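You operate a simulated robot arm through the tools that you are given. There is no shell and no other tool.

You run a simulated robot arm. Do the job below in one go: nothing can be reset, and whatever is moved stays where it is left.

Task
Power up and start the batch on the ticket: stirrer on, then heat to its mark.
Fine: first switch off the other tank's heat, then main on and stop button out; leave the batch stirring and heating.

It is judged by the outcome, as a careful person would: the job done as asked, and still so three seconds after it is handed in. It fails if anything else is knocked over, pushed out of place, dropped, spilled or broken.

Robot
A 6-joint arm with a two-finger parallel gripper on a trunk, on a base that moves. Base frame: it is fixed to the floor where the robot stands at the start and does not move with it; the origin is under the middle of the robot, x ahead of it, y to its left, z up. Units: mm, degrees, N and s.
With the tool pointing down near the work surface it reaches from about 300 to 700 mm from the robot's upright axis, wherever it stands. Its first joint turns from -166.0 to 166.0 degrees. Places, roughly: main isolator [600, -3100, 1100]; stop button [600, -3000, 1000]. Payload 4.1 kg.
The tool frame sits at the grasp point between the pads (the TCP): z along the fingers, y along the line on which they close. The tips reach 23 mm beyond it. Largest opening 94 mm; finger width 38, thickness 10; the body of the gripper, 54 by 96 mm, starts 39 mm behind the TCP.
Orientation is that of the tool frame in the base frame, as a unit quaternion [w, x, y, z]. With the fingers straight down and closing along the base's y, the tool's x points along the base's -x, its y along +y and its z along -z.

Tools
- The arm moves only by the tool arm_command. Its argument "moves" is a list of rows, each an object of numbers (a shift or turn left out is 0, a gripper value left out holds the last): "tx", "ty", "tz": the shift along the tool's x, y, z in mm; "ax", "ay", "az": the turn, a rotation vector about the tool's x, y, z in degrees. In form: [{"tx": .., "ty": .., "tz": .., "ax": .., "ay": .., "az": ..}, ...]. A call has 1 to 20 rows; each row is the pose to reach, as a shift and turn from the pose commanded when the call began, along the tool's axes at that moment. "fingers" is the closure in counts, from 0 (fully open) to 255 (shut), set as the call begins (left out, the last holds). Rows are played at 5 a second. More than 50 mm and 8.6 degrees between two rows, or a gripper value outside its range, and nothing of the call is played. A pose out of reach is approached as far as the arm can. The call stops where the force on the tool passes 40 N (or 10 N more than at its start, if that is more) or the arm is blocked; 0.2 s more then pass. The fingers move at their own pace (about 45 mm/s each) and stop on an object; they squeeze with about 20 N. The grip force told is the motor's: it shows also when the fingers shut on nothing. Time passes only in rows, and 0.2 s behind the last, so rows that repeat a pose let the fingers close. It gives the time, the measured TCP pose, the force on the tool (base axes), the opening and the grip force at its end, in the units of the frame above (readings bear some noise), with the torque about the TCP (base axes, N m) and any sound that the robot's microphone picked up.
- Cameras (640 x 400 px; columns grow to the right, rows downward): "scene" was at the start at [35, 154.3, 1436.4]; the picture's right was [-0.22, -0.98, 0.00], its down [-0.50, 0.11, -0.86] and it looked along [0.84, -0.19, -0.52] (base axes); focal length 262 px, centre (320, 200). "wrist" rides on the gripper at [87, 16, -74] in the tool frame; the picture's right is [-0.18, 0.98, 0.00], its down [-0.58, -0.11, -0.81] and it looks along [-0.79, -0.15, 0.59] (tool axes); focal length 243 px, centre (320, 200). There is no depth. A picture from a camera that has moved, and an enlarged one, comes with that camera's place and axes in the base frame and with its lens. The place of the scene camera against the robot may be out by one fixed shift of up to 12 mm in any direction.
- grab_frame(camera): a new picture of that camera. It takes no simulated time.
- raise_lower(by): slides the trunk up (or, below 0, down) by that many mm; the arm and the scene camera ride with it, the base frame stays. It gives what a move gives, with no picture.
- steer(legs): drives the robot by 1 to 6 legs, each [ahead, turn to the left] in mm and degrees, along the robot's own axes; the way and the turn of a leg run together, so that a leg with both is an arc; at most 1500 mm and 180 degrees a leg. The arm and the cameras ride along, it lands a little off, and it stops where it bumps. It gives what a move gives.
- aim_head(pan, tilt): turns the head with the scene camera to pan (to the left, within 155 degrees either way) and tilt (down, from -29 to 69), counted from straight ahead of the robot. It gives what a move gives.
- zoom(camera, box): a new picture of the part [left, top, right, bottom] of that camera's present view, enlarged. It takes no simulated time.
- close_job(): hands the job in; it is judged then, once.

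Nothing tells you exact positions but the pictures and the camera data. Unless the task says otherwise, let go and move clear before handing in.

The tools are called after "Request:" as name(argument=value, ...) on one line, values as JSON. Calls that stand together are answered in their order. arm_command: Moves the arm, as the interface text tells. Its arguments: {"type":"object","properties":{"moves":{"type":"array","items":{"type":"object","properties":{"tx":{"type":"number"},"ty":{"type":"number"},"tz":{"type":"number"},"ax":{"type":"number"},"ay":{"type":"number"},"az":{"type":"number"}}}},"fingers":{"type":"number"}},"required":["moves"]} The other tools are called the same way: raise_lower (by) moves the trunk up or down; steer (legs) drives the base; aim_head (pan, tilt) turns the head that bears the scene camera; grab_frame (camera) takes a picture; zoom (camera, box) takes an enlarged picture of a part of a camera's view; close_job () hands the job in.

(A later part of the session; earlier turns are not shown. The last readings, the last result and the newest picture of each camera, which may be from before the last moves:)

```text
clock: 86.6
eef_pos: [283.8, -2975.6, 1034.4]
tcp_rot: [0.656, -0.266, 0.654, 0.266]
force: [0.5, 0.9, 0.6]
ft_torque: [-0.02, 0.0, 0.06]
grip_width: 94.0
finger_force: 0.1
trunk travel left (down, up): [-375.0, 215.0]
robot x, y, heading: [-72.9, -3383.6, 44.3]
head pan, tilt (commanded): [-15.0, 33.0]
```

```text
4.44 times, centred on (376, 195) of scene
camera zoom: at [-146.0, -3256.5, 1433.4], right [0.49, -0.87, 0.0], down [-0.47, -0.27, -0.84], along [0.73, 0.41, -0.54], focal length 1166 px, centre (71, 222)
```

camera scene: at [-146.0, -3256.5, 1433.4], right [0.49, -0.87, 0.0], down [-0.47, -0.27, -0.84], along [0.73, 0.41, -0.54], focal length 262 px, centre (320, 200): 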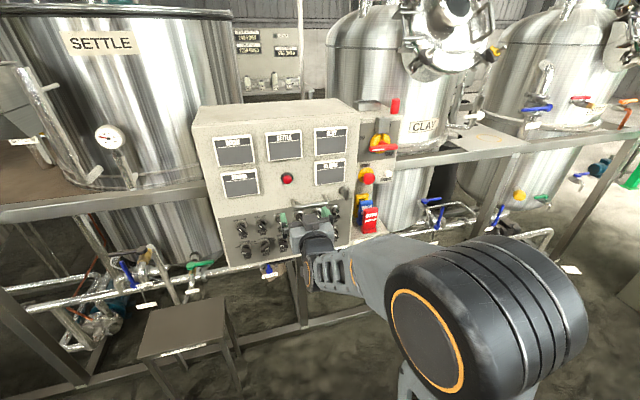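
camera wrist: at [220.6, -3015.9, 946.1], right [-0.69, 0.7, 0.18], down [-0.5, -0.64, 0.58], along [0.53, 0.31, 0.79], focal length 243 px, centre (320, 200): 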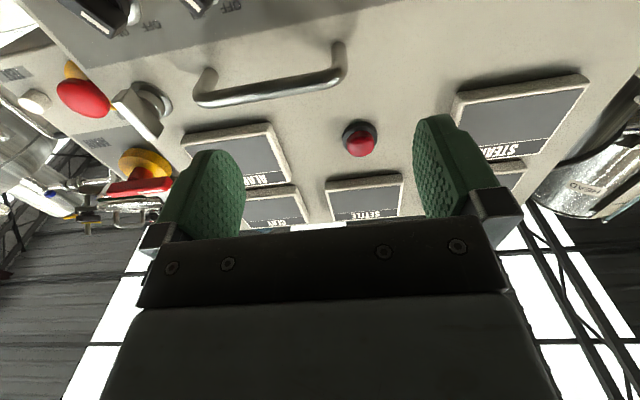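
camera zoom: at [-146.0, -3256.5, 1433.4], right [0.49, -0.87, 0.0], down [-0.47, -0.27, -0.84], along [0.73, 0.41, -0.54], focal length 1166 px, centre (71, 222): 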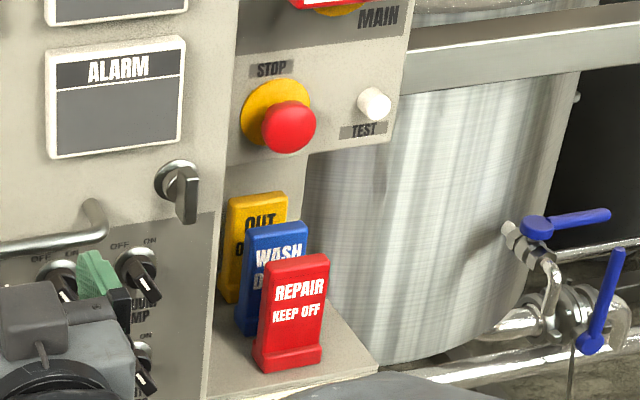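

SETTLE HEAT's white mark points right to HIGH, while the WASH knobs point left to OFF, and MAIN points left to OFF. I move in front of SETTLE HEAT, still 100 mm off, narrowing the fingers and turning them across its bar.

Request:
arm_command(moves=[{"tx": 15, "ty": 12, "az": 7.4}, {"tx": 30, "ty": 24, "az": 14.8}, {"tx": 45, "ty": 36, "az": 22.3}, {"tx": 60, "ty": 48, "az": 29.7}, {"tx": 75, "ty": 60, "az": 37.2}, {"tx": 90, "ty": 72, "az": 44.6}, {"tx": 105, "ty": 84, "az": 52.1}, {"tx": 120, "ty": 96, "az": 59.5}, {"tx": 136, "ty": 107, "az": 67}, {"tx": 136, "ty": 107, "az": 67}], fingers=174)

Request:
grab_frame(camera="wrist")

Request:
grab_frame(camera="scene")

```text
clock: 88.8
eef_pos: [209.5, -2898.5, 898.1]
tcp_rot: [0.399, 0.141, 0.693, 0.584]
force: [-0.5, -0.3, 0.0]
ft_torque: [0.0, -0.02, 0.03]
grip_width: 29.7
finger_force: 0.0
trunk travel left (down, up): [-375.0, 215.0]
robot x, y, heading: [-73.1, -3386.2, 44.1]
head pan, tilt (commanded): [-15.0, 33.0]
```

```text
taken
camera wrist: at [97.6, -2888.6, 877.9], right [-0.15, 0.15, 0.98], down [-0.17, -0.98, 0.13], along [0.97, -0.15, 0.17], focal length 243 px, centre (320, 200)
```

wrist: 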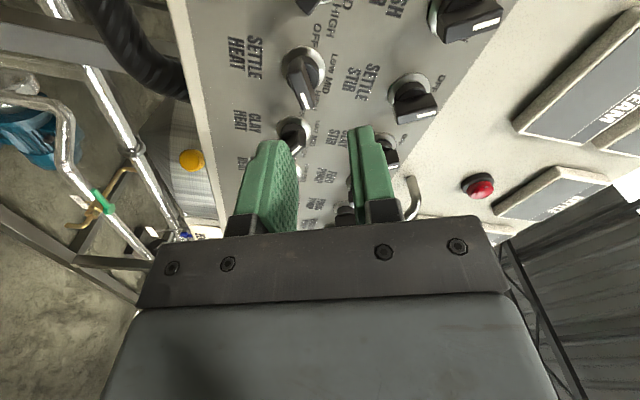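

```text
taken
camera scene: at [-146.1, -3256.5, 1433.4], right [0.49, -0.87, 0.0], down [-0.47, -0.27, -0.84], along [0.73, 0.41, -0.54], focal length 262 px, centre (320, 200)
```

scene: 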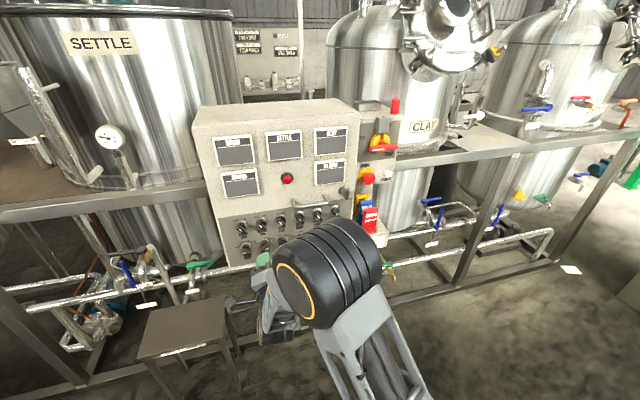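

The wrist camera shows SETTLE HEAT just ahead of the fingers. I zoom in to fix its position and angle.

Request:
zoom(camera="wrist", box=[220, 0, 460, 150])

```text
2.67 times, centred on (340, 75) of wrist
camera zoom: at [97.6, -2888.6, 877.9], right [-0.15, 0.15, 0.98], down [-0.17, -0.98, 0.13], along [0.97, -0.15, 0.17], focal length 647 px, centre (267, 533)
```

zoom: 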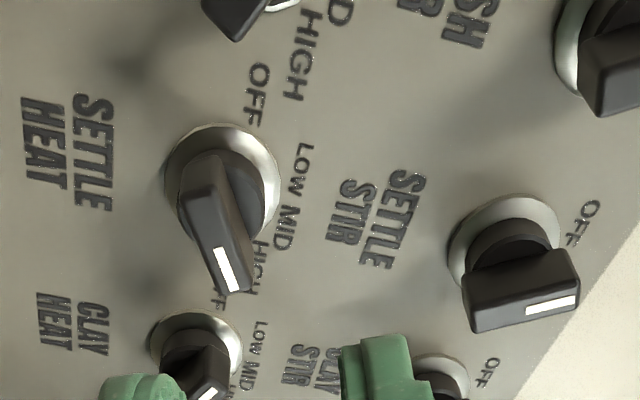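

From the wrist camera I place the SETTLE HEAT knob's axis about 13 mm lower than the tool. I correct for that and advance 40 mm to check the fit.

Request:
arm_command(moves=[{"tx": 4, "ty": -13, "tz": 10}, {"tx": 4, "ty": -13, "tz": 25}, {"tx": 4, "ty": -13, "tz": 40}, {"tx": 4, "ty": -13, "tz": 40}])

Request:
grab_frame(camera="wrist")

Request:
zoom(camera="wrist", box=[200, 50, 440, 200])

```text
clock: 89.8
eef_pos: [239.6, -2872.1, 884.4]
tcp_rot: [0.4, 0.14, 0.693, 0.584]
force: [0.3, -1.3, 0.6]
ft_torque: [-0.02, -0.04, 0.02]
grip_width: 30.0
finger_force: 0.0
trunk travel left (down, up): [-375.0, 215.0]
robot x, y, heading: [-71.6, -3384.0, 44.3]
head pan, tilt (commanded): [-15.0, 33.0]
```

```text
taken
camera wrist: at [128.3, -2862.9, 863.9], right [-0.15, 0.15, 0.98], down [-0.17, -0.98, 0.13], along [0.97, -0.15, 0.17], focal length 243 px, centre (320, 200)
```

wrist: 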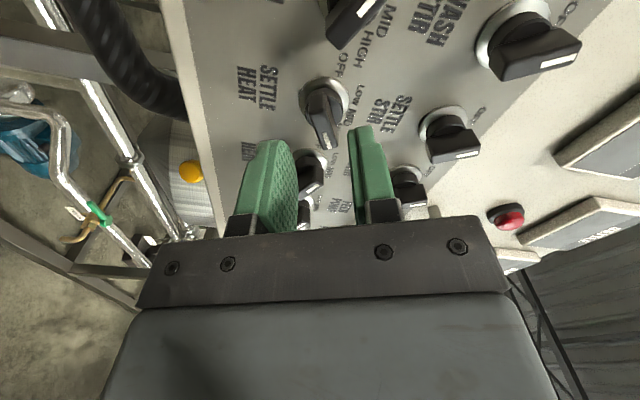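

```text
2.67 times, centred on (320, 125) of wrist
camera zoom: at [128.3, -2862.9, 863.9], right [-0.15, 0.15, 0.98], down [-0.17, -0.98, 0.13], along [0.97, -0.15, 0.17], focal length 647 px, centre (320, 400)
```

zoom: 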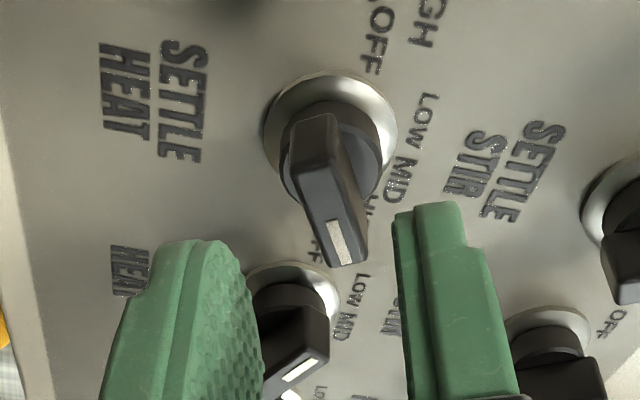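

Two views put the knob axis at about 2 mm from my line, with the panel surface 63 mm ahead of the tool point. I nudge over, advance so the fingertips straddle the bar, and check before closing.

Request:
arm_command(moves=[{"tx": 2, "ty": 1.5, "tz": 8}, {"tx": 2, "ty": 1.5, "tz": 16}, {"tx": 2, "ty": 1.5, "tz": 24}, {"tx": 2, "ty": 1.5, "tz": 32}, {"tx": 2, "ty": 1.5, "tz": 32}])

Request:
zoom(camera="wrist", box=[200, 50, 440, 200])

```text
clock: 91.0
eef_pos: [261.9, -2849.0, 885.4]
tcp_rot: [0.4, 0.14, 0.693, 0.583]
force: [-0.2, 0.8, -0.2]
ft_torque: [-0.01, 0.03, 0.02]
grip_width: 29.8
finger_force: 0.1
trunk travel left (down, up): [-375.0, 215.0]
robot x, y, heading: [-73.7, -3384.1, 44.3]
head pan, tilt (commanded): [-15.0, 33.0]
```

```text
2.67 times, centred on (320, 125) of wrist
camera zoom: at [149.8, -2839.0, 864.8], right [-0.15, 0.15, 0.98], down [-0.17, -0.98, 0.13], along [0.97, -0.15, 0.17], focal length 647 px, centre (320, 400)
```

zoom: 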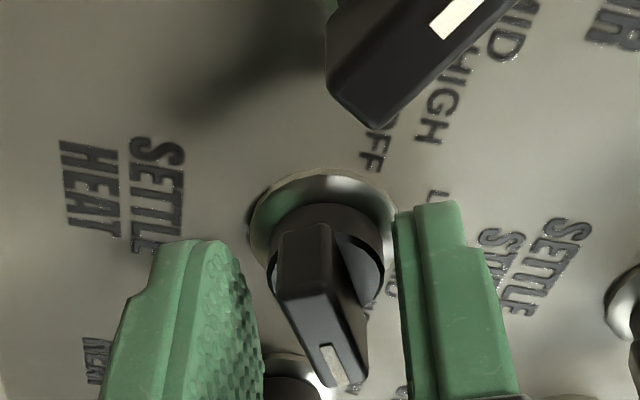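

The bar is centred between the fingers. I close on it.

Request:
arm_command(moves=[{"tz": 0}, {"tz": 0}, {"tz": 0}, {"tz": 0}], fingers=255)

Request:
zoom(camera="wrist", box=[200, 50, 440, 200])

```text
clock: 92.0
eef_pos: [262.7, -2849.7, 886.6]
tcp_rot: [0.399, 0.139, 0.692, 0.585]
force: [0.7, 4.8, 7.2]
ft_torque: [0.11, -0.1, 0.16]
grip_width: 21.6
finger_force: 44.7
trunk travel left (down, up): [-375.0, 215.0]
robot x, y, heading: [-72.3, -3386.5, 44.1]
head pan, tilt (commanded): [-15.0, 33.0]
```

```text
2.67 times, centred on (320, 125) of wrist
camera zoom: at [149.4, -2838.7, 865.7], right [-0.15, 0.15, 0.98], down [-0.17, -0.98, 0.12], along [0.97, -0.15, 0.17], focal length 647 px, centre (320, 400)
```

zoom: 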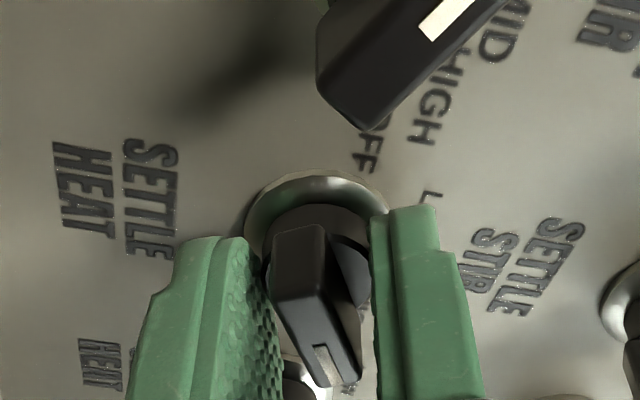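

The fingers stopped at 21.6 mm on the round collar below the bar rather than on the bar itself. I reopen, back off 6 mm and close again.

Request:
arm_command(moves=[{"tz": 0}, {"tz": 0}, {"tz": -3}, {"ty": 1, "tz": -6}, {"ty": 1, "tz": -6}], fingers=180)

Request:
arm_command(moves=[{"tz": 0}, {"tz": 0}, {"tz": 0}, {"tz": 0}], fingers=255)

Request:
zoom(camera="wrist", box=[200, 50, 440, 200])

```text
clock: 93.2
eef_pos: [256.4, -2852.7, 886.6]
tcp_rot: [0.399, 0.14, 0.693, 0.583]
force: [-0.3, 0.7, 0.1]
ft_torque: [0.0, -0.01, -0.01]
grip_width: 27.6
finger_force: 0.0
trunk travel left (down, up): [-375.0, 215.0]
robot x, y, heading: [-65.0, -3387.2, 44.3]
head pan, tilt (commanded): [-15.0, 33.0]
```

```text
clock: 94.2
eef_pos: [257.5, -2853.2, 885.0]
tcp_rot: [0.4, 0.138, 0.693, 0.583]
force: [-0.4, -1.4, -1.3]
ft_torque: [-0.63, -0.94, -0.06]
grip_width: 12.4
finger_force: 45.2
trunk travel left (down, up): [-375.0, 215.0]
robot x, y, heading: [-72.0, -3384.8, 44.5]
head pan, tilt (commanded): [-15.0, 33.0]
```

```text
2.67 times, centred on (320, 125) of wrist
camera zoom: at [144.4, -2842.6, 865.5], right [-0.15, 0.16, 0.98], down [-0.17, -0.98, 0.13], along [0.97, -0.15, 0.17], focal length 647 px, centre (320, 400)
```

zoom: 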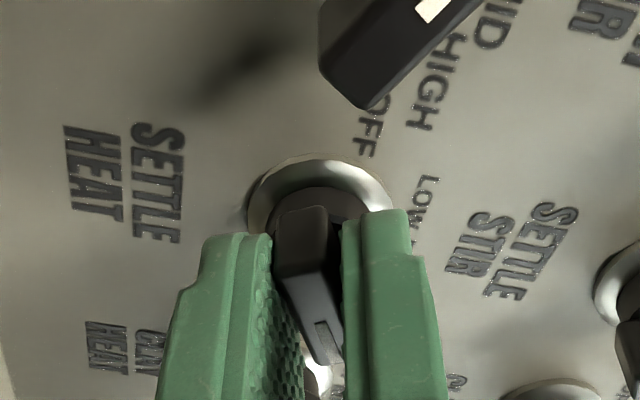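

Now the fingers hold the bar itself (12.4 mm). I turn it counter-clockwise from HIGH to OFF.

Request:
arm_command(moves=[{"az": -8.4}, {"az": -16.8}, {"az": -25.2}, {"az": -33.6}, {"az": -42}, {"az": -50.4}, {"az": -58.8}, {"az": -67.2}, {"az": -75.6}, {"az": -84}, {"az": -92.4}, {"az": -100.8}, {"az": -109.2}, {"az": -117.6}, {"az": -126}, {"az": -134}, {"az": -134}])

Request:
grab_frame(camera="wrist")

Request:
grab_frame(camera="scene")

```text
clock: 97.8
eef_pos: [256.6, -2852.6, 885.7]
tcp_rot: [0.693, -0.584, 0.399, -0.14]
force: [-7.1, -7.7, -9.5]
ft_torque: [0.41, 1.47, -0.88]
grip_width: 12.3
finger_force: 44.8
trunk travel left (down, up): [-375.0, 215.0]
robot x, y, heading: [-67.5, -3388.1, 44.4]
head pan, tilt (commanded): [-15.0, 33.0]
```

```text
taken
camera wrist: at [255.6, -2956.5, 836.2], right [-0.39, 0.4, -0.83], down [-0.92, -0.21, 0.33], along [-0.04, 0.89, 0.44], focal length 243 px, centre (320, 200)
```

wrist: 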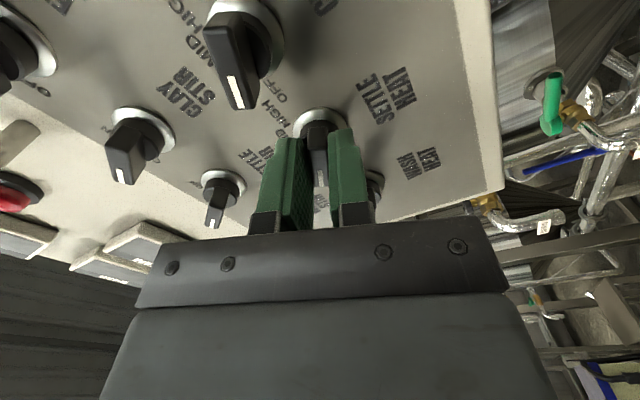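

```text
taken
camera scene: at [-146.3, -3257.1, 1433.4], right [0.49, -0.87, 0.0], down [-0.47, -0.27, -0.84], along [0.73, 0.41, -0.54], focal length 262 px, centre (320, 200)
```

scene: 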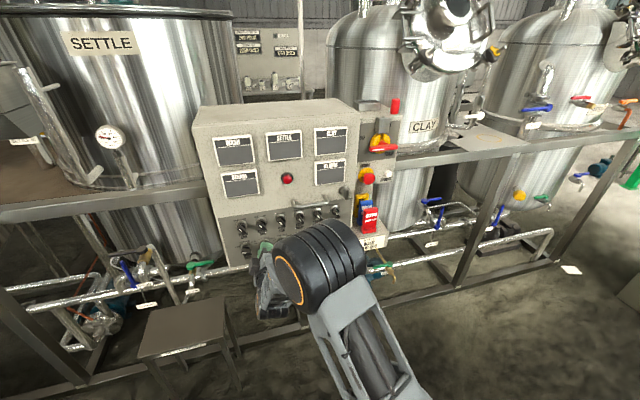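

The turn completed. I check the knob in the wrist view before letting go.

Request:
zoom(camera="wrist", box=[180, 0, 420, 200])

Request:
arm_command(moves=[{"tz": 0}, {"tz": 0}, {"tz": 0}], fingers=180)

Request:
zoom(camera="wrist", box=[180, 0, 420, 200])

```text
2.00 times, centred on (300, 100) of wrist
camera zoom: at [255.6, -2956.5, 836.2], right [-0.39, 0.4, -0.83], down [-0.92, -0.21, 0.33], along [-0.04, 0.89, 0.44], focal length 485 px, centre (360, 400)
```

zoom: 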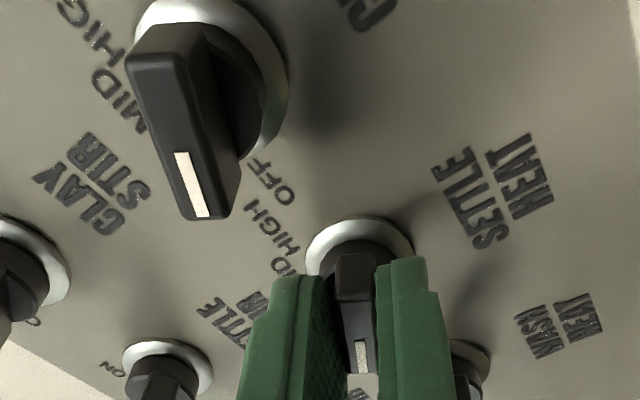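

```text
clock: 98.6
eef_pos: [257.3, -2852.9, 886.6]
tcp_rot: [0.694, -0.583, 0.399, -0.14]
force: [-0.2, 0.3, -0.6]
ft_torque: [0.01, -0.02, -0.04]
grip_width: 27.5
finger_force: 0.0
trunk travel left (down, up): [-375.0, 215.0]
robot x, y, heading: [-73.1, -3386.2, 44.0]
head pan, tilt (commanded): [-15.0, 33.0]
```

```text
2.00 times, centred on (300, 100) of wrist
camera zoom: at [256.5, -2956.1, 836.6], right [-0.39, 0.4, -0.83], down [-0.92, -0.21, 0.33], along [-0.05, 0.89, 0.45], focal length 485 px, centre (360, 400)
```

zoom: 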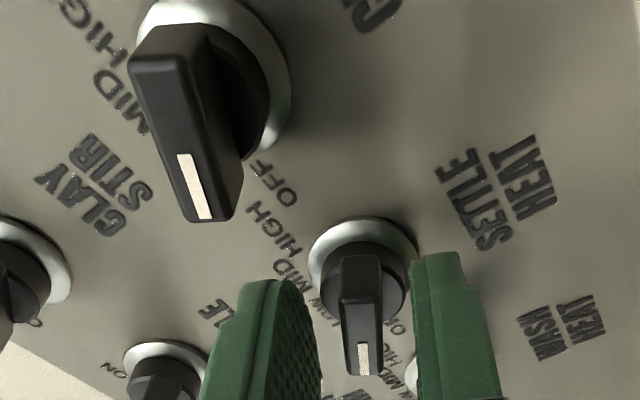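

SETTLE HEAT now points left to OFF, like its neighbours. I back straight off and move over to the MAIN isolator, staying clear of the face, turning the fingers to straddle its horizontal bar.

Request:
arm_command(moves=[{"tz": -15}, {"tz": -35}, {"tz": -55}, {"tz": -75}, {"tz": -75}])

Request:
arm_command(moves=[{"tx": 19, "ty": -32, "az": -2}, {"tx": 38, "ty": -64, "az": -4}, {"tx": 57, "ty": -96, "az": -6}, {"tx": 77, "ty": -128, "az": -8}, {"tx": 96, "ty": -160, "az": -10}, {"tx": 115, "ty": -192, "az": -12}, {"tx": 134, "ty": -224, "az": -14}, {"tx": 153, "ty": -255, "az": -16}, {"tx": 172, "ty": -287, "az": -18}, {"tx": 192, "ty": -319, "az": -20}, {"tx": 211, "ty": -351, "az": -22}, {"tx": 230, "ty": -383, "az": -23}, {"tx": 230, "ty": -383, "az": -23}], fingers=120)

Request:
grab_frame(camera="wrist")

Request:
grab_frame(camera="scene")

Request:
zoom(camera="scene", box=[216, 206, 336, 276])

```text
clock: 99.8
eef_pos: [205.0, -2903.9, 885.8]
tcp_rot: [0.693, -0.583, 0.4, -0.139]
force: [0.2, 0.4, 0.3]
ft_torque: [0.01, -0.01, -0.01]
grip_width: 27.5
finger_force: 0.1
trunk travel left (down, up): [-375.0, 215.0]
robot x, y, heading: [-71.8, -3385.4, 44.4]
head pan, tilt (commanded): [-15.0, 33.0]
```

```text
clock: 102.6
eef_pos: [457.8, -3164.4, 1147.2]
tcp_rot: [-0.651, 0.652, -0.275, 0.275]
force: [-0.7, -0.3, -1.2]
ft_torque: [0.04, 0.01, 0.02]
grip_width: 49.7
finger_force: 0.1
trunk travel left (down, up): [-375.0, 215.0]
robot x, y, heading: [-67.5, -3383.4, 44.4]
head pan, tilt (commanded): [-15.0, 33.0]
```

```text
taken
camera wrist: at [465.9, -3277.1, 1130.1], right [-0.13, 0.13, -0.98], down [-0.98, -0.15, 0.11], along [-0.13, 0.98, 0.15], focal length 243 px, centre (320, 200)
```

wrist: 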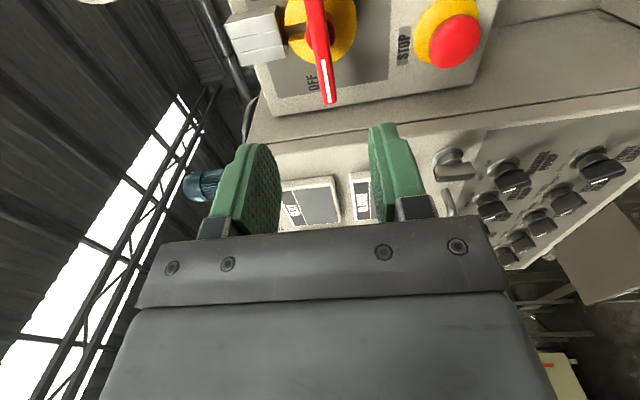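

```text
taken
camera scene: at [-145.8, -3257.0, 1433.4], right [0.49, -0.87, 0.0], down [-0.47, -0.27, -0.84], along [0.73, 0.41, -0.54], focal length 262 px, centre (320, 200)
```

scene: 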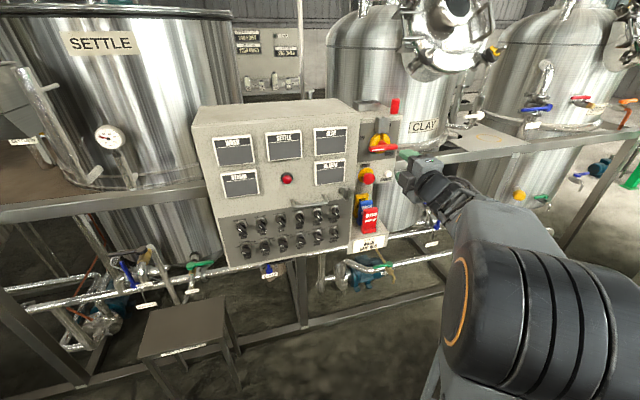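

```text
5.33 times, centred on (276, 241) of scene
camera zoom: at [-145.8, -3257.0, 1433.4], right [0.49, -0.87, 0.0], down [-0.47, -0.27, -0.84], along [0.73, 0.41, -0.54], focal length 1399 px, centre (555, -19)
```

zoom: 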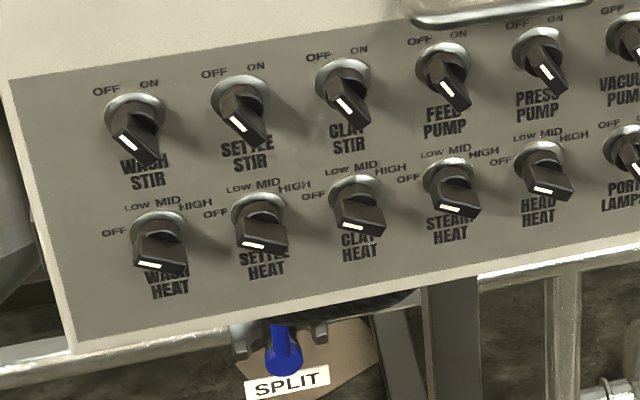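

SETTLE HEAT is off and nothing else has moved. I look closely at the MAIN handle from the wrist camera.

Request:
zoom(camera="wrist", box=[210, 0, 450, 150])

Request:
zoom(camera="scene", box=[340, 90, 460, 165])

```text
2.67 times, centred on (330, 75) of wrist
camera zoom: at [465.9, -3277.1, 1130.1], right [-0.13, 0.13, -0.98], down [-0.98, -0.15, 0.11], along [-0.13, 0.98, 0.15], focal length 647 px, centre (293, 533)
```

zoom: 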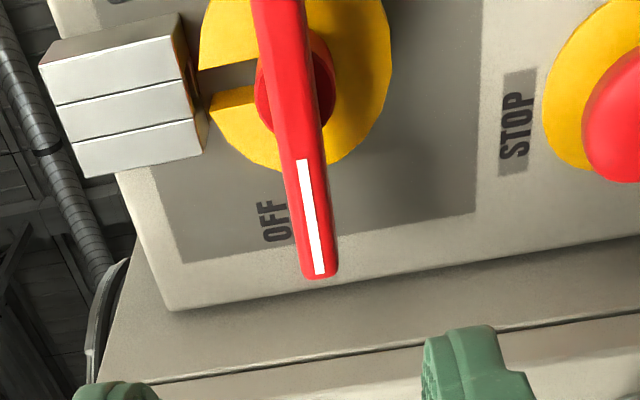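

```text
5.33 times, centred on (400, 128) of scene
camera zoom: at [-145.8, -3257.0, 1433.4], right [0.49, -0.87, 0.0], down [-0.47, -0.27, -0.84], along [0.73, 0.41, -0.54], focal length 1399 px, centre (-107, 587)
```

zoom: 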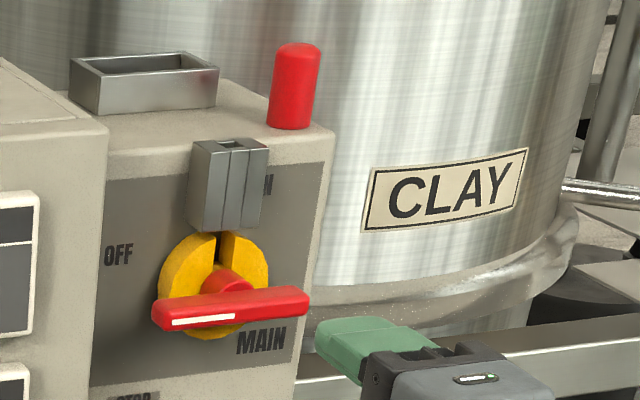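

The MAIN bar is horizontal with its mark at OFF. I advance 50 mm to get a second view and work out its depth.

Request:
arm_command(moves=[{"tz": 15, "ty": 3}, {"tz": 30, "ty": 3}, {"tz": 50, "ty": 3}, {"tz": 50, "ty": 3}])

Request:
grab_frame(camera="wrist")

Request:
zoom(camera="wrist", box=[200, 0, 440, 150])

```text
clock: 103.6
eef_pos: [492.8, -3127.6, 1144.6]
tcp_rot: [0.652, -0.651, 0.275, -0.275]
force: [0.1, 0.0, -0.4]
ft_torque: [-0.02, 0.02, -0.02]
grip_width: 49.7
finger_force: 0.0
trunk travel left (down, up): [-375.0, 215.0]
robot x, y, heading: [-72.6, -3386.4, 44.2]
head pan, tilt (commanded): [-15.0, 33.0]
```

```text
taken
camera wrist: at [500.0, -3241.2, 1127.9], right [-0.13, 0.13, -0.98], down [-0.98, -0.15, 0.11], along [-0.13, 0.98, 0.15], focal length 243 px, centre (320, 200)
```

wrist: 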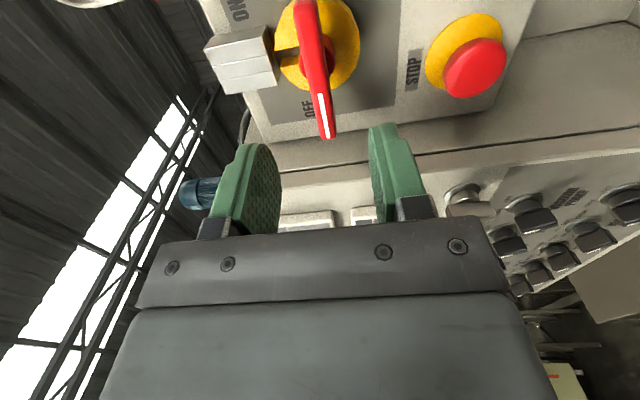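

```text
2.67 times, centred on (320, 75) of wrist
camera zoom: at [500.0, -3241.2, 1127.9], right [-0.13, 0.13, -0.98], down [-0.98, -0.15, 0.11], along [-0.13, 0.98, 0.15], focal length 647 px, centre (320, 533)
```

zoom: 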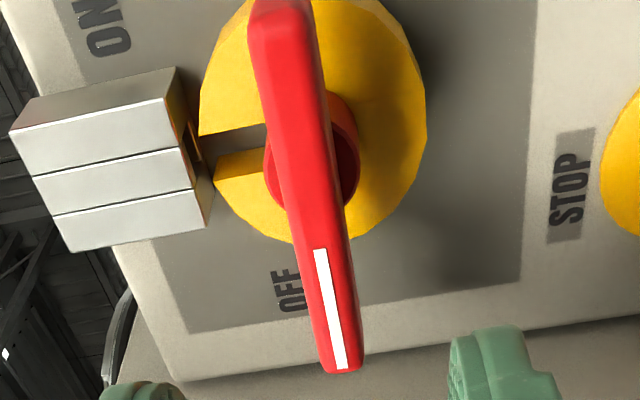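

The MAIN bar's front is about 70 mm ahead, its hub roughly 14 mm to the right of my line; ON is straight up, in front of the tag block. I shift right, advance 30 mm and check again.

Request:
arm_command(moves=[{"tx": 13, "tz": 0}, {"tx": 13, "tz": 15}, {"tx": 13, "tz": 30}, {"tx": 13, "tz": 30}], fingers=150)

Request:
grab_frame(camera="wrist")

Request:
zoom(camera="wrist", box=[200, 0, 440, 150])

Request:
zoom(camera="scene", box=[340, 100, 460, 175])

```text
clock: 104.6
eef_pos: [521.5, -3115.7, 1144.7]
tcp_rot: [0.652, -0.651, 0.275, -0.275]
force: [-0.3, -0.1, -0.3]
ft_torque: [0.0, 0.01, -0.01]
grip_width: 38.6
finger_force: 0.0
trunk travel left (down, up): [-375.0, 215.0]
robot x, y, heading: [-72.9, -3386.8, 44.6]
head pan, tilt (commanded): [-15.0, 33.0]
```

```text
taken
camera wrist: at [530.1, -3229.7, 1127.7], right [-0.13, 0.13, -0.98], down [-0.98, -0.15, 0.11], along [-0.13, 0.98, 0.15], focal length 243 px, centre (320, 200)
```

wrist: 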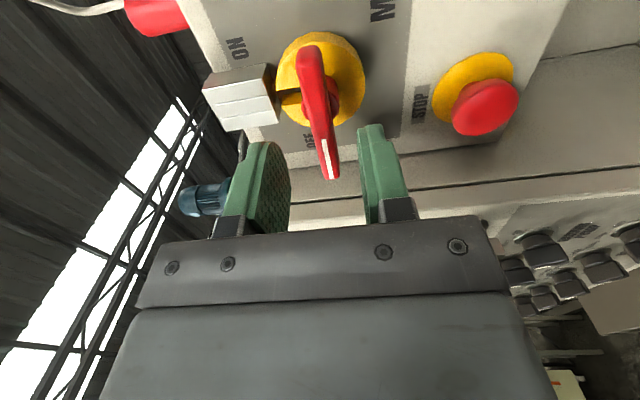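

```text
2.67 times, centred on (320, 75) of wrist
camera zoom: at [530.1, -3229.7, 1127.7], right [-0.13, 0.13, -0.98], down [-0.98, -0.15, 0.11], along [-0.13, 0.98, 0.15], focal length 647 px, centre (320, 533)
```

zoom: 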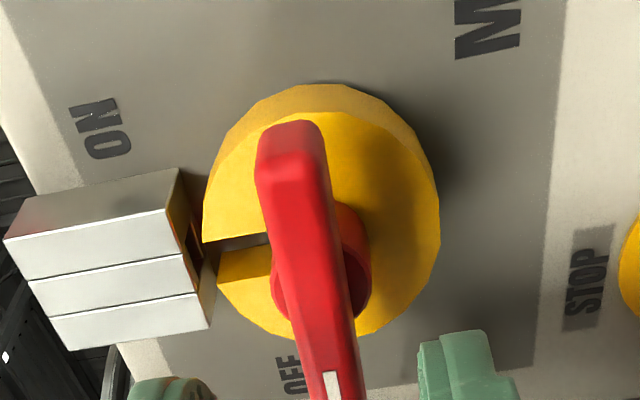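

```text
5.33 times, centred on (400, 138) of scene
camera zoom: at [-145.8, -3256.8, 1433.4], right [0.49, -0.87, 0.0], down [-0.47, -0.27, -0.84], along [0.73, 0.41, -0.54], focal length 1399 px, centre (-107, 533)
```

zoom: 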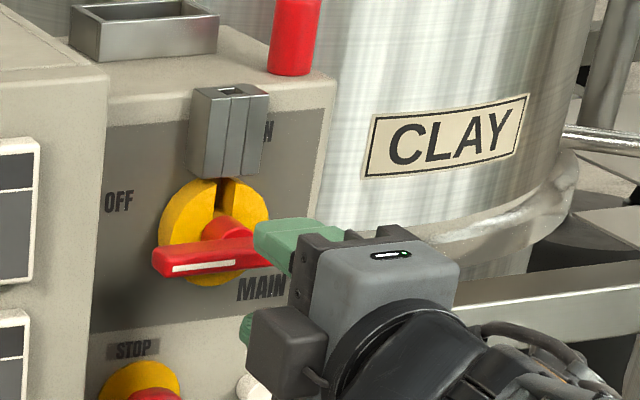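

I now have the hub axis at s≈2576 (4–5 mm further right) and the bar front about 22 mm beyond the fingertips. I centre on the hub, advance 33 mm to straddle the bar, and close.

Request:
arm_command(moves=[{"tx": 4.5, "ty": 1, "tz": 0}, {"tx": 4.5, "ty": 1, "tz": 10}, {"tx": 4.5, "ty": 1, "tz": 20}, {"tx": 4.5, "ty": 1, "tz": 28}, {"tx": 4.5, "ty": 1, "tz": 33}, {"tx": 4.5, "ty": 1, "tz": 33}])

Request:
zoom(camera="wrist", box=[200, 50, 440, 200])

Request:
zoom(camera="scene", box=[340, 90, 460, 165])

```text
clock: 106.0
eef_pos: [548.1, -3096.6, 1144.1]
tcp_rot: [0.652, -0.651, 0.274, -0.275]
force: [0.4, 1.0, 0.0]
ft_torque: [0.02, 0.02, 0.0]
grip_width: 38.7
finger_force: 0.0
trunk travel left (down, up): [-375.0, 215.0]
robot x, y, heading: [-75.0, -3386.3, 44.3]
head pan, tilt (commanded): [-15.0, 33.0]
```

```text
2.67 times, centred on (320, 125) of wrist
camera zoom: at [556.5, -3210.8, 1126.9], right [-0.13, 0.13, -0.98], down [-0.98, -0.15, 0.11], along [-0.13, 0.98, 0.15], focal length 647 px, centre (320, 400)
```

zoom: 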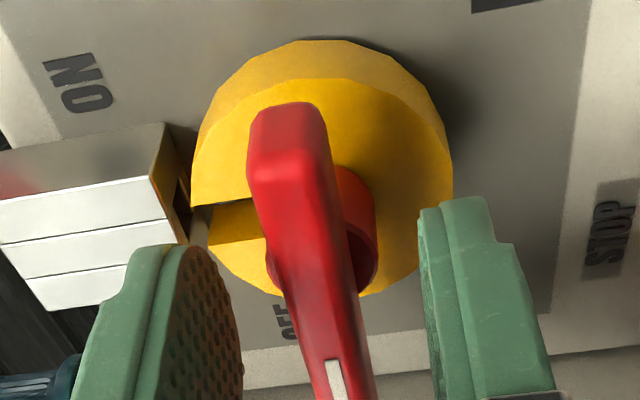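

```text
5.33 times, centred on (400, 128) of scene
camera zoom: at [-145.9, -3256.8, 1433.4], right [0.49, -0.87, 0.0], down [-0.47, -0.27, -0.84], along [0.73, 0.41, -0.54], focal length 1399 px, centre (-107, 587)
```

zoom: 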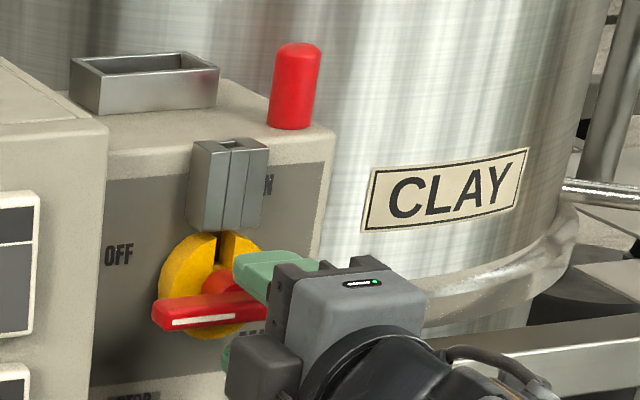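

The bar is between the fingers. I close on it.

Request:
arm_command(moves=[{"tz": 0}, {"tz": 0}, {"tz": 0}, {"tz": 0}, {"tz": 0}], fingers=255)

Request:
zoom(camera="wrist", box=[200, 50, 440, 200])

```text
clock: 107.2
eef_pos: [548.6, -3097.4, 1144.6]
tcp_rot: [-0.651, 0.652, -0.275, 0.275]
force: [1.5, 1.1, 3.4]
ft_torque: [0.03, -0.02, -0.09]
grip_width: 13.0
finger_force: 45.0
trunk travel left (down, up): [-375.0, 215.0]
robot x, y, heading: [-73.7, -3386.2, 44.2]
head pan, tilt (commanded): [-15.0, 33.0]
```

```text
2.67 times, centred on (320, 125) of wrist
camera zoom: at [556.4, -3210.9, 1127.4], right [-0.13, 0.13, -0.98], down [-0.98, -0.15, 0.11], along [-0.13, 0.98, 0.15], focal length 647 px, centre (320, 400)
```

zoom: 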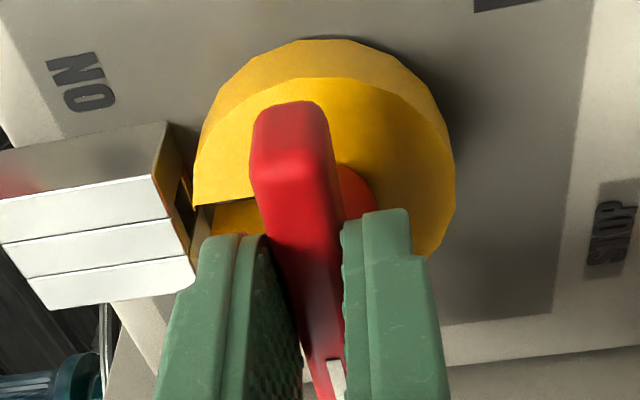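

I hold the MAIN bar at 13 mm and turn it a quarter turn clockwise, from OFF at the left to ON at the top.

Request:
arm_command(moves=[{"az": 8.2}, {"az": 16.4}, {"az": 24.6}, {"az": 32.8}, {"az": 41}, {"az": 49.2}, {"az": 57.4}, {"az": 65.6}, {"az": 73.8}, {"az": 82}, {"az": 90}, {"az": 90}])

Request:
grab_frame(camera="wrist")

Request:
zoom(camera="scene", box=[180, 70, 460, 245])

```text
clock: 109.8
eef_pos: [546.0, -3094.7, 1141.9]
tcp_rot: [0.652, -0.269, 0.656, 0.269]
force: [-3.3, 5.9, -3.7]
ft_torque: [0.29, -0.6, 0.65]
grip_width: 13.0
finger_force: 44.9
trunk travel left (down, up): [-375.0, 215.0]
robot x, y, heading: [-72.0, -3386.3, 44.6]
head pan, tilt (commanded): [-15.0, 33.0]
stopped in row 12: the force on the tool passed its limit at 40 N (the readings are from after the stop); the commanded pose is now the measured one
```

```text
taken
camera wrist: at [481.9, -3134.2, 1054.5], right [-0.69, 0.7, 0.19], down [-0.49, -0.64, 0.59], along [0.53, 0.31, 0.79], focal length 243 px, centre (320, 200)
```

wrist: 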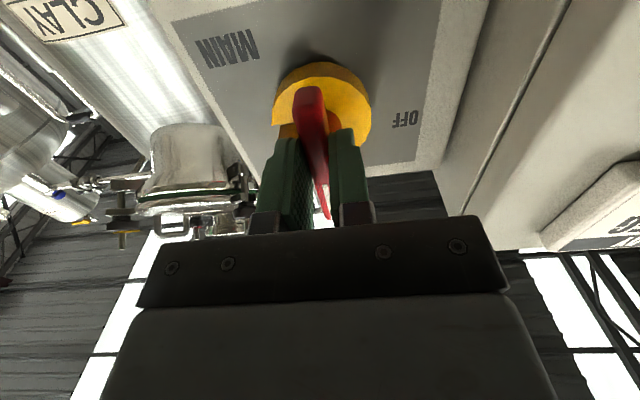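

```text
2.29 times, centred on (320, 158) of scene
camera zoom: at [-146.7, -3256.1, 1433.9], right [0.49, -0.87, 0.0], down [-0.47, -0.27, -0.84], along [0.73, 0.41, -0.54], focal length 600 px, centre (320, 297)
```

zoom: 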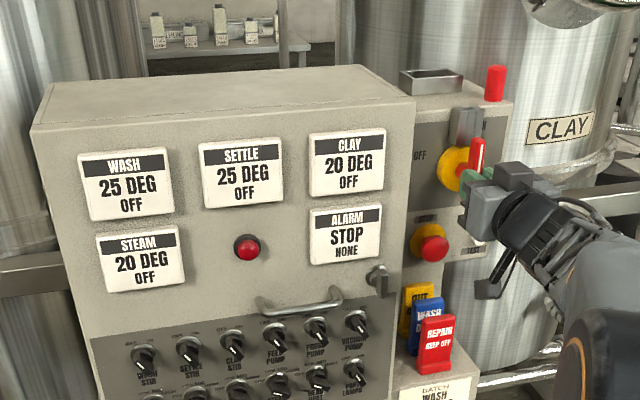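

MAIN is on: the displays have lit and show all tanks OFF, alarm STOP. I open the fingers and back off before going to the stop button.

Request:
arm_command(moves=[{"tz": 0}, {"tz": 0}, {"tz": 0}, {"tz": 0}], fingers=147)

Request:
arm_command(moves=[{"tz": -10}, {"tz": -25}, {"tz": -45}, {"tz": -70}, {"tz": -90}, {"tz": -90}])

Request:
zoom(camera="scene", box=[300, 80, 460, 240])

Request:
grab_frame(camera="wrist")

```text
clock: 110.8
eef_pos: [547.4, -3095.7, 1141.2]
tcp_rot: [0.652, -0.267, 0.657, 0.268]
force: [0.1, 0.3, -0.1]
ft_torque: [-0.02, 0.03, -0.01]
grip_width: 39.9
finger_force: 0.1
trunk travel left (down, up): [-375.0, 215.0]
robot x, y, heading: [-72.1, -3382.8, 44.7]
head pan, tilt (commanded): [-15.0, 33.0]
```

```text
clock: 112.2
eef_pos: [482.2, -3158.8, 1143.2]
tcp_rot: [0.652, -0.267, 0.657, 0.268]
force: [0.2, -0.6, 0.0]
ft_torque: [0.0, 0.0, 0.01]
grip_width: 39.9
finger_force: 0.1
trunk travel left (down, up): [-375.0, 215.0]
robot x, y, heading: [-72.4, -3381.3, 44.4]
head pan, tilt (commanded): [-15.0, 33.0]
```

```text
2.50 times, centred on (380, 160) of scene
camera zoom: at [-146.4, -3257.0, 1433.4], right [0.49, -0.87, 0.0], down [-0.47, -0.27, -0.84], along [0.73, 0.41, -0.54], focal length 656 px, centre (170, 300)
```

zoom: 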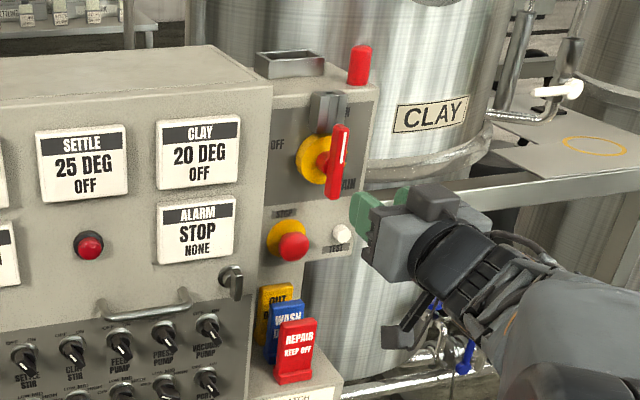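

```text
taken
camera wrist: at [417.8, -3198.5, 1055.5], right [-0.69, 0.7, 0.19], down [-0.49, -0.64, 0.59], along [0.53, 0.31, 0.79], focal length 243 px, centre (320, 200)
```

wrist: 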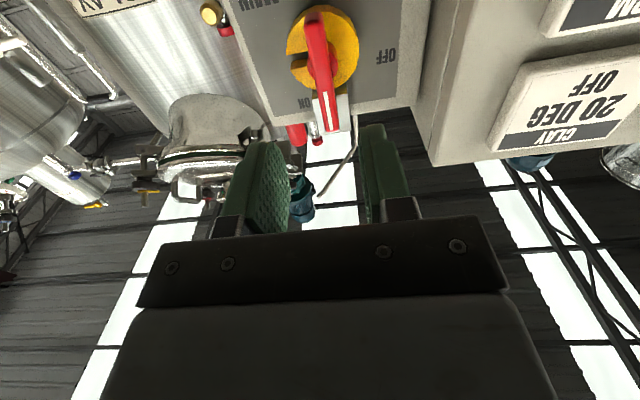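

MAIN stays at ON with the pointer up. The stop mushroom is about 107 mm lower and 28 mm to the left, with the tags below it; I go there with the fingers set to close vertically and the wrist camera on the right, clear of the tags.

Request:
arm_command(moves=[{"tx": 10, "ty": 3, "az": -8.2}, {"tx": 20, "ty": 6, "az": -16.4}, {"tx": 30, "ty": 9, "az": -24.6}, {"tx": 40, "ty": 12, "az": -32.8}, {"tx": 50, "ty": 14, "az": -41}, {"tx": 60, "ty": 17, "az": -49.2}, {"tx": 70, "ty": 19, "az": -57.4}, {"tx": 80, "ty": 22, "az": -65.6}, {"tx": 90, "ty": 24, "az": -73.8}, {"tx": 98, "ty": 26, "az": -82}, {"tx": 106, "ty": 28, "az": -90}, {"tx": 106, "ty": 28, "az": -90}], fingers=80)

Request:
grab_frame(camera="wrist")

Request:
zoom(camera="wrist", box=[200, 0, 440, 150])

Request:
zoom(camera="scene", box=[300, 80, 460, 240])

```text
clock: 114.8
eef_pos: [462.9, -3139.7, 1036.3]
tcp_rot: [-0.651, 0.654, -0.275, 0.271]
force: [0.2, -0.5, 0.0]
ft_torque: [-0.01, -0.01, -0.03]
grip_width: 64.4
finger_force: 0.0
trunk travel left (down, up): [-375.0, 215.0]
robot x, y, heading: [-71.2, -3383.6, 44.4]
head pan, tilt (commanded): [-15.0, 33.0]
```

```text
taken
camera wrist: at [471.2, -3252.4, 1018.6], right [-0.13, 0.13, -0.98], down [-0.98, -0.15, 0.12], along [-0.13, 0.98, 0.15], focal length 243 px, centre (320, 200)
```

wrist: 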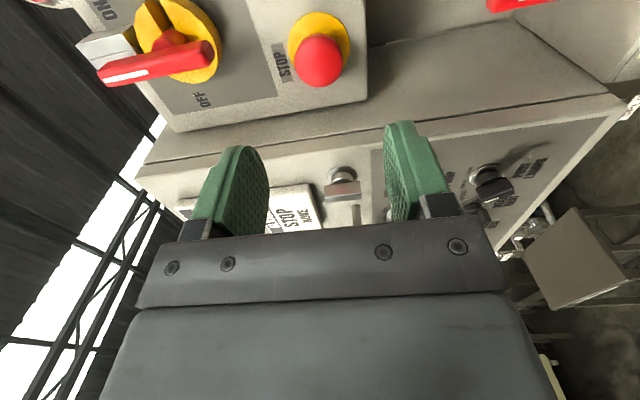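

```text
2.67 times, centred on (320, 75) of wrist
camera zoom: at [471.2, -3252.4, 1018.6], right [-0.13, 0.13, -0.98], down [-0.98, -0.15, 0.12], along [-0.13, 0.98, 0.15], focal length 647 px, centre (320, 533)
```

zoom: 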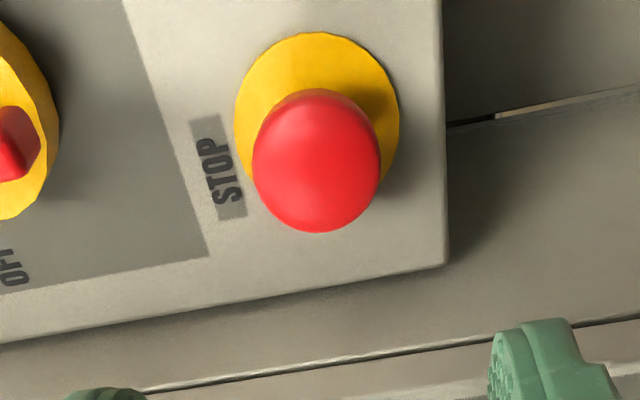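

```text
2.50 times, centred on (380, 160) of scene
camera zoom: at [-146.2, -3256.9, 1433.4], right [0.49, -0.87, 0.0], down [-0.47, -0.27, -0.84], along [0.73, 0.41, -0.54], focal length 656 px, centre (170, 300)
```

zoom: 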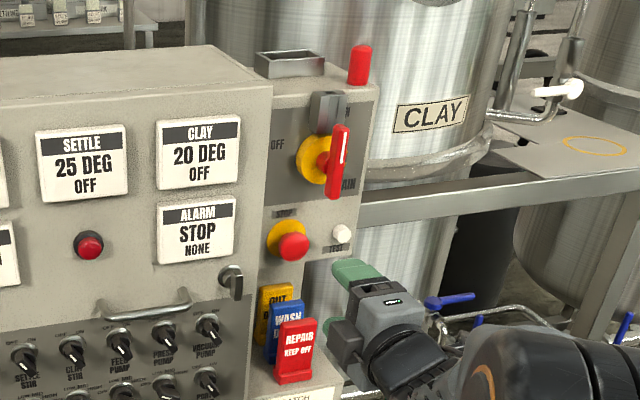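

I place the mushroom at s≈2548, z≈1036, its front about 107 mm beyond the fingertips, straight ahead. I narrow the fingers to 50 mm and advance, stopping short for a check.

Request:
arm_command(moves=[{"tx": 0.5, "tz": 15}, {"tx": 0.5, "tz": 30}, {"tx": 0.5, "tz": 45}, {"tx": 0.5, "tz": 60}, {"tx": 0.5, "tz": 75}, {"tx": 0.5, "tz": 90}, {"tx": 0.5, "tz": 90}], fingers=119)

Request:
grab_frame(camera="wrist")

Request:
zoom(camera="scene", box=[330, 120, 450, 220])

```text
clock: 116.4
eef_pos: [525.2, -3076.6, 1035.4]
tcp_rot: [-0.651, 0.653, -0.276, 0.272]
force: [-0.2, -0.7, 0.3]
ft_torque: [-0.02, 0.0, 0.02]
grip_width: 49.8
finger_force: 0.0
trunk travel left (down, up): [-375.0, 215.0]
robot x, y, heading: [-65.5, -3385.8, 44.3]
head pan, tilt (commanded): [-15.0, 33.0]
```

```text
taken
camera wrist: at [534.2, -3190.2, 1018.5], right [-0.14, 0.13, -0.98], down [-0.98, -0.15, 0.12], along [-0.13, 0.98, 0.15], focal length 243 px, centre (320, 200)
```

wrist: 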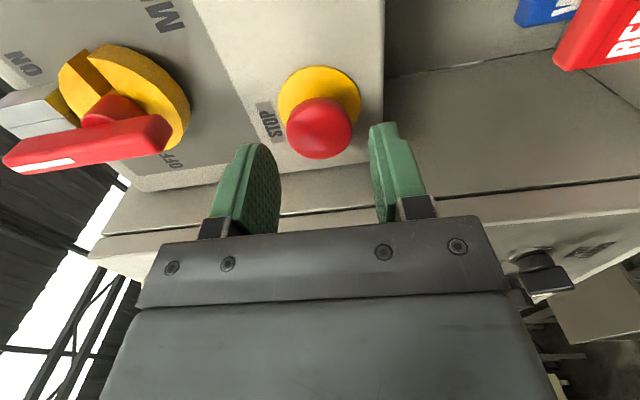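

```text
4.00 times, centred on (390, 170) of scene
camera zoom: at [-146.2, -3256.8, 1433.4], right [0.49, -0.87, 0.0], down [-0.47, -0.27, -0.84], along [0.73, 0.41, -0.54], focal length 1050 px, centre (40, 320)
```

zoom: 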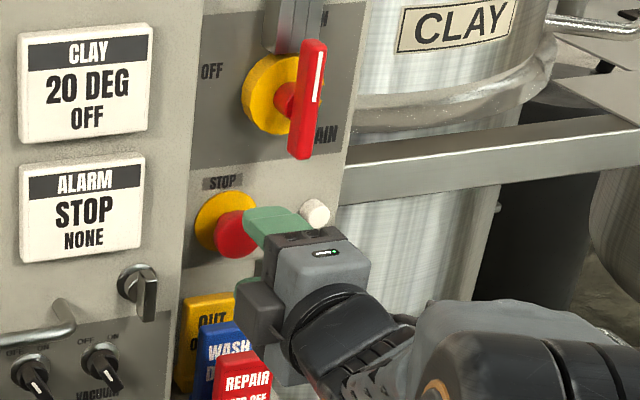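

The mushroom is well centred between the fingers. I advance 36 mm so the fingertips reach behind its rim, and close.

Request:
arm_command(moves=[{"tz": 10}, {"tz": 20}, {"tz": 30}, {"tz": 36}, {"tz": 36}])

Request:
arm_command(moves=[{"tz": 0}, {"tz": 0}, {"tz": 0}, {"tz": 0}], fingers=255)

Request:
zoom(camera="wrist", box=[200, 50, 440, 200])

```text
clock: 117.6
eef_pos: [551.9, -3051.8, 1036.6]
tcp_rot: [-0.651, 0.654, -0.275, 0.272]
force: [-0.2, -0.6, 0.1]
ft_torque: [0.02, 0.01, 0.02]
grip_width: 50.1
finger_force: 0.0
trunk travel left (down, up): [-375.0, 215.0]
robot x, y, heading: [-73.2, -3380.6, 44.4]
head pan, tilt (commanded): [-15.0, 33.0]
```

```text
clock: 118.6
eef_pos: [551.1, -3052.2, 1037.9]
tcp_rot: [-0.651, 0.653, -0.275, 0.271]
force: [2.6, 0.9, 5.9]
ft_torque: [0.04, -0.01, 0.0]
grip_width: 37.8
finger_force: 44.6
trunk travel left (down, up): [-375.0, 215.0]
robot x, y, heading: [-71.4, -3386.8, 44.5]
head pan, tilt (commanded): [-15.0, 33.0]
```

```text
2.67 times, centred on (320, 125) of wrist
camera zoom: at [560.4, -3165.5, 1019.4], right [-0.13, 0.13, -0.98], down [-0.98, -0.15, 0.11], along [-0.13, 0.98, 0.15], focal length 647 px, centre (320, 400)
```

zoom: 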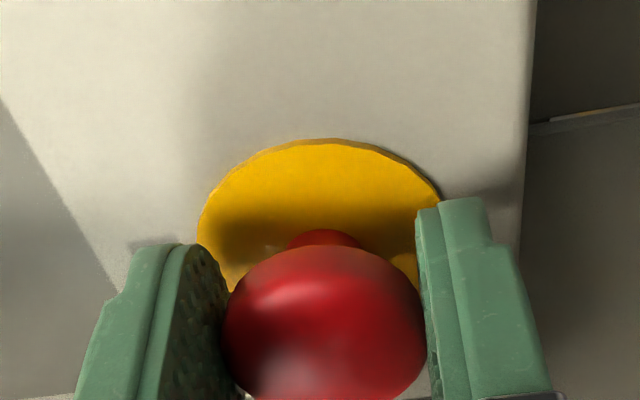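

The fingers hold the mushroom (38 mm). I pull it straight out gently.

Request:
arm_command(moves=[{"tz": -2}, {"tz": -4}, {"tz": -6}, {"tz": -8}, {"tz": -8}])

Request:
zoom(camera="wrist", box=[200, 50, 440, 200])

Request:
zoom(camera="scene", box=[190, 100, 430, 250])

```text
clock: 119.8
eef_pos: [546.9, -3056.8, 1036.5]
tcp_rot: [-0.652, 0.653, -0.275, 0.272]
force: [8.6, 3.3, 11.6]
ft_torque: [0.13, -0.03, -0.05]
grip_width: 37.7
finger_force: 45.3
trunk travel left (down, up): [-375.0, 215.0]
robot x, y, heading: [-73.1, -3384.6, 44.8]
head pan, tilt (commanded): [-15.0, 33.0]
```

```text
2.67 times, centred on (320, 125) of wrist
camera zoom: at [555.2, -3170.6, 1019.3], right [-0.13, 0.13, -0.98], down [-0.98, -0.15, 0.11], along [-0.13, 0.98, 0.15], focal length 647 px, centre (320, 400)
```

zoom: 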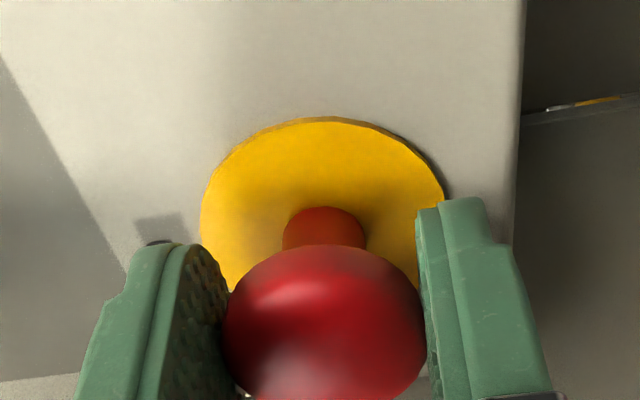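

```text
2.67 times, centred on (310, 175) of scene
camera zoom: at [-146.0, -3257.0, 1433.5], right [0.49, -0.87, 0.0], down [-0.47, -0.27, -0.84], along [0.73, 0.41, -0.54], focal length 700 px, centre (347, 267)
```

zoom: 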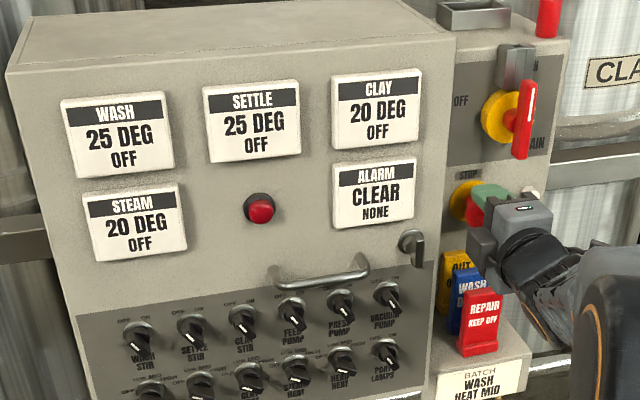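

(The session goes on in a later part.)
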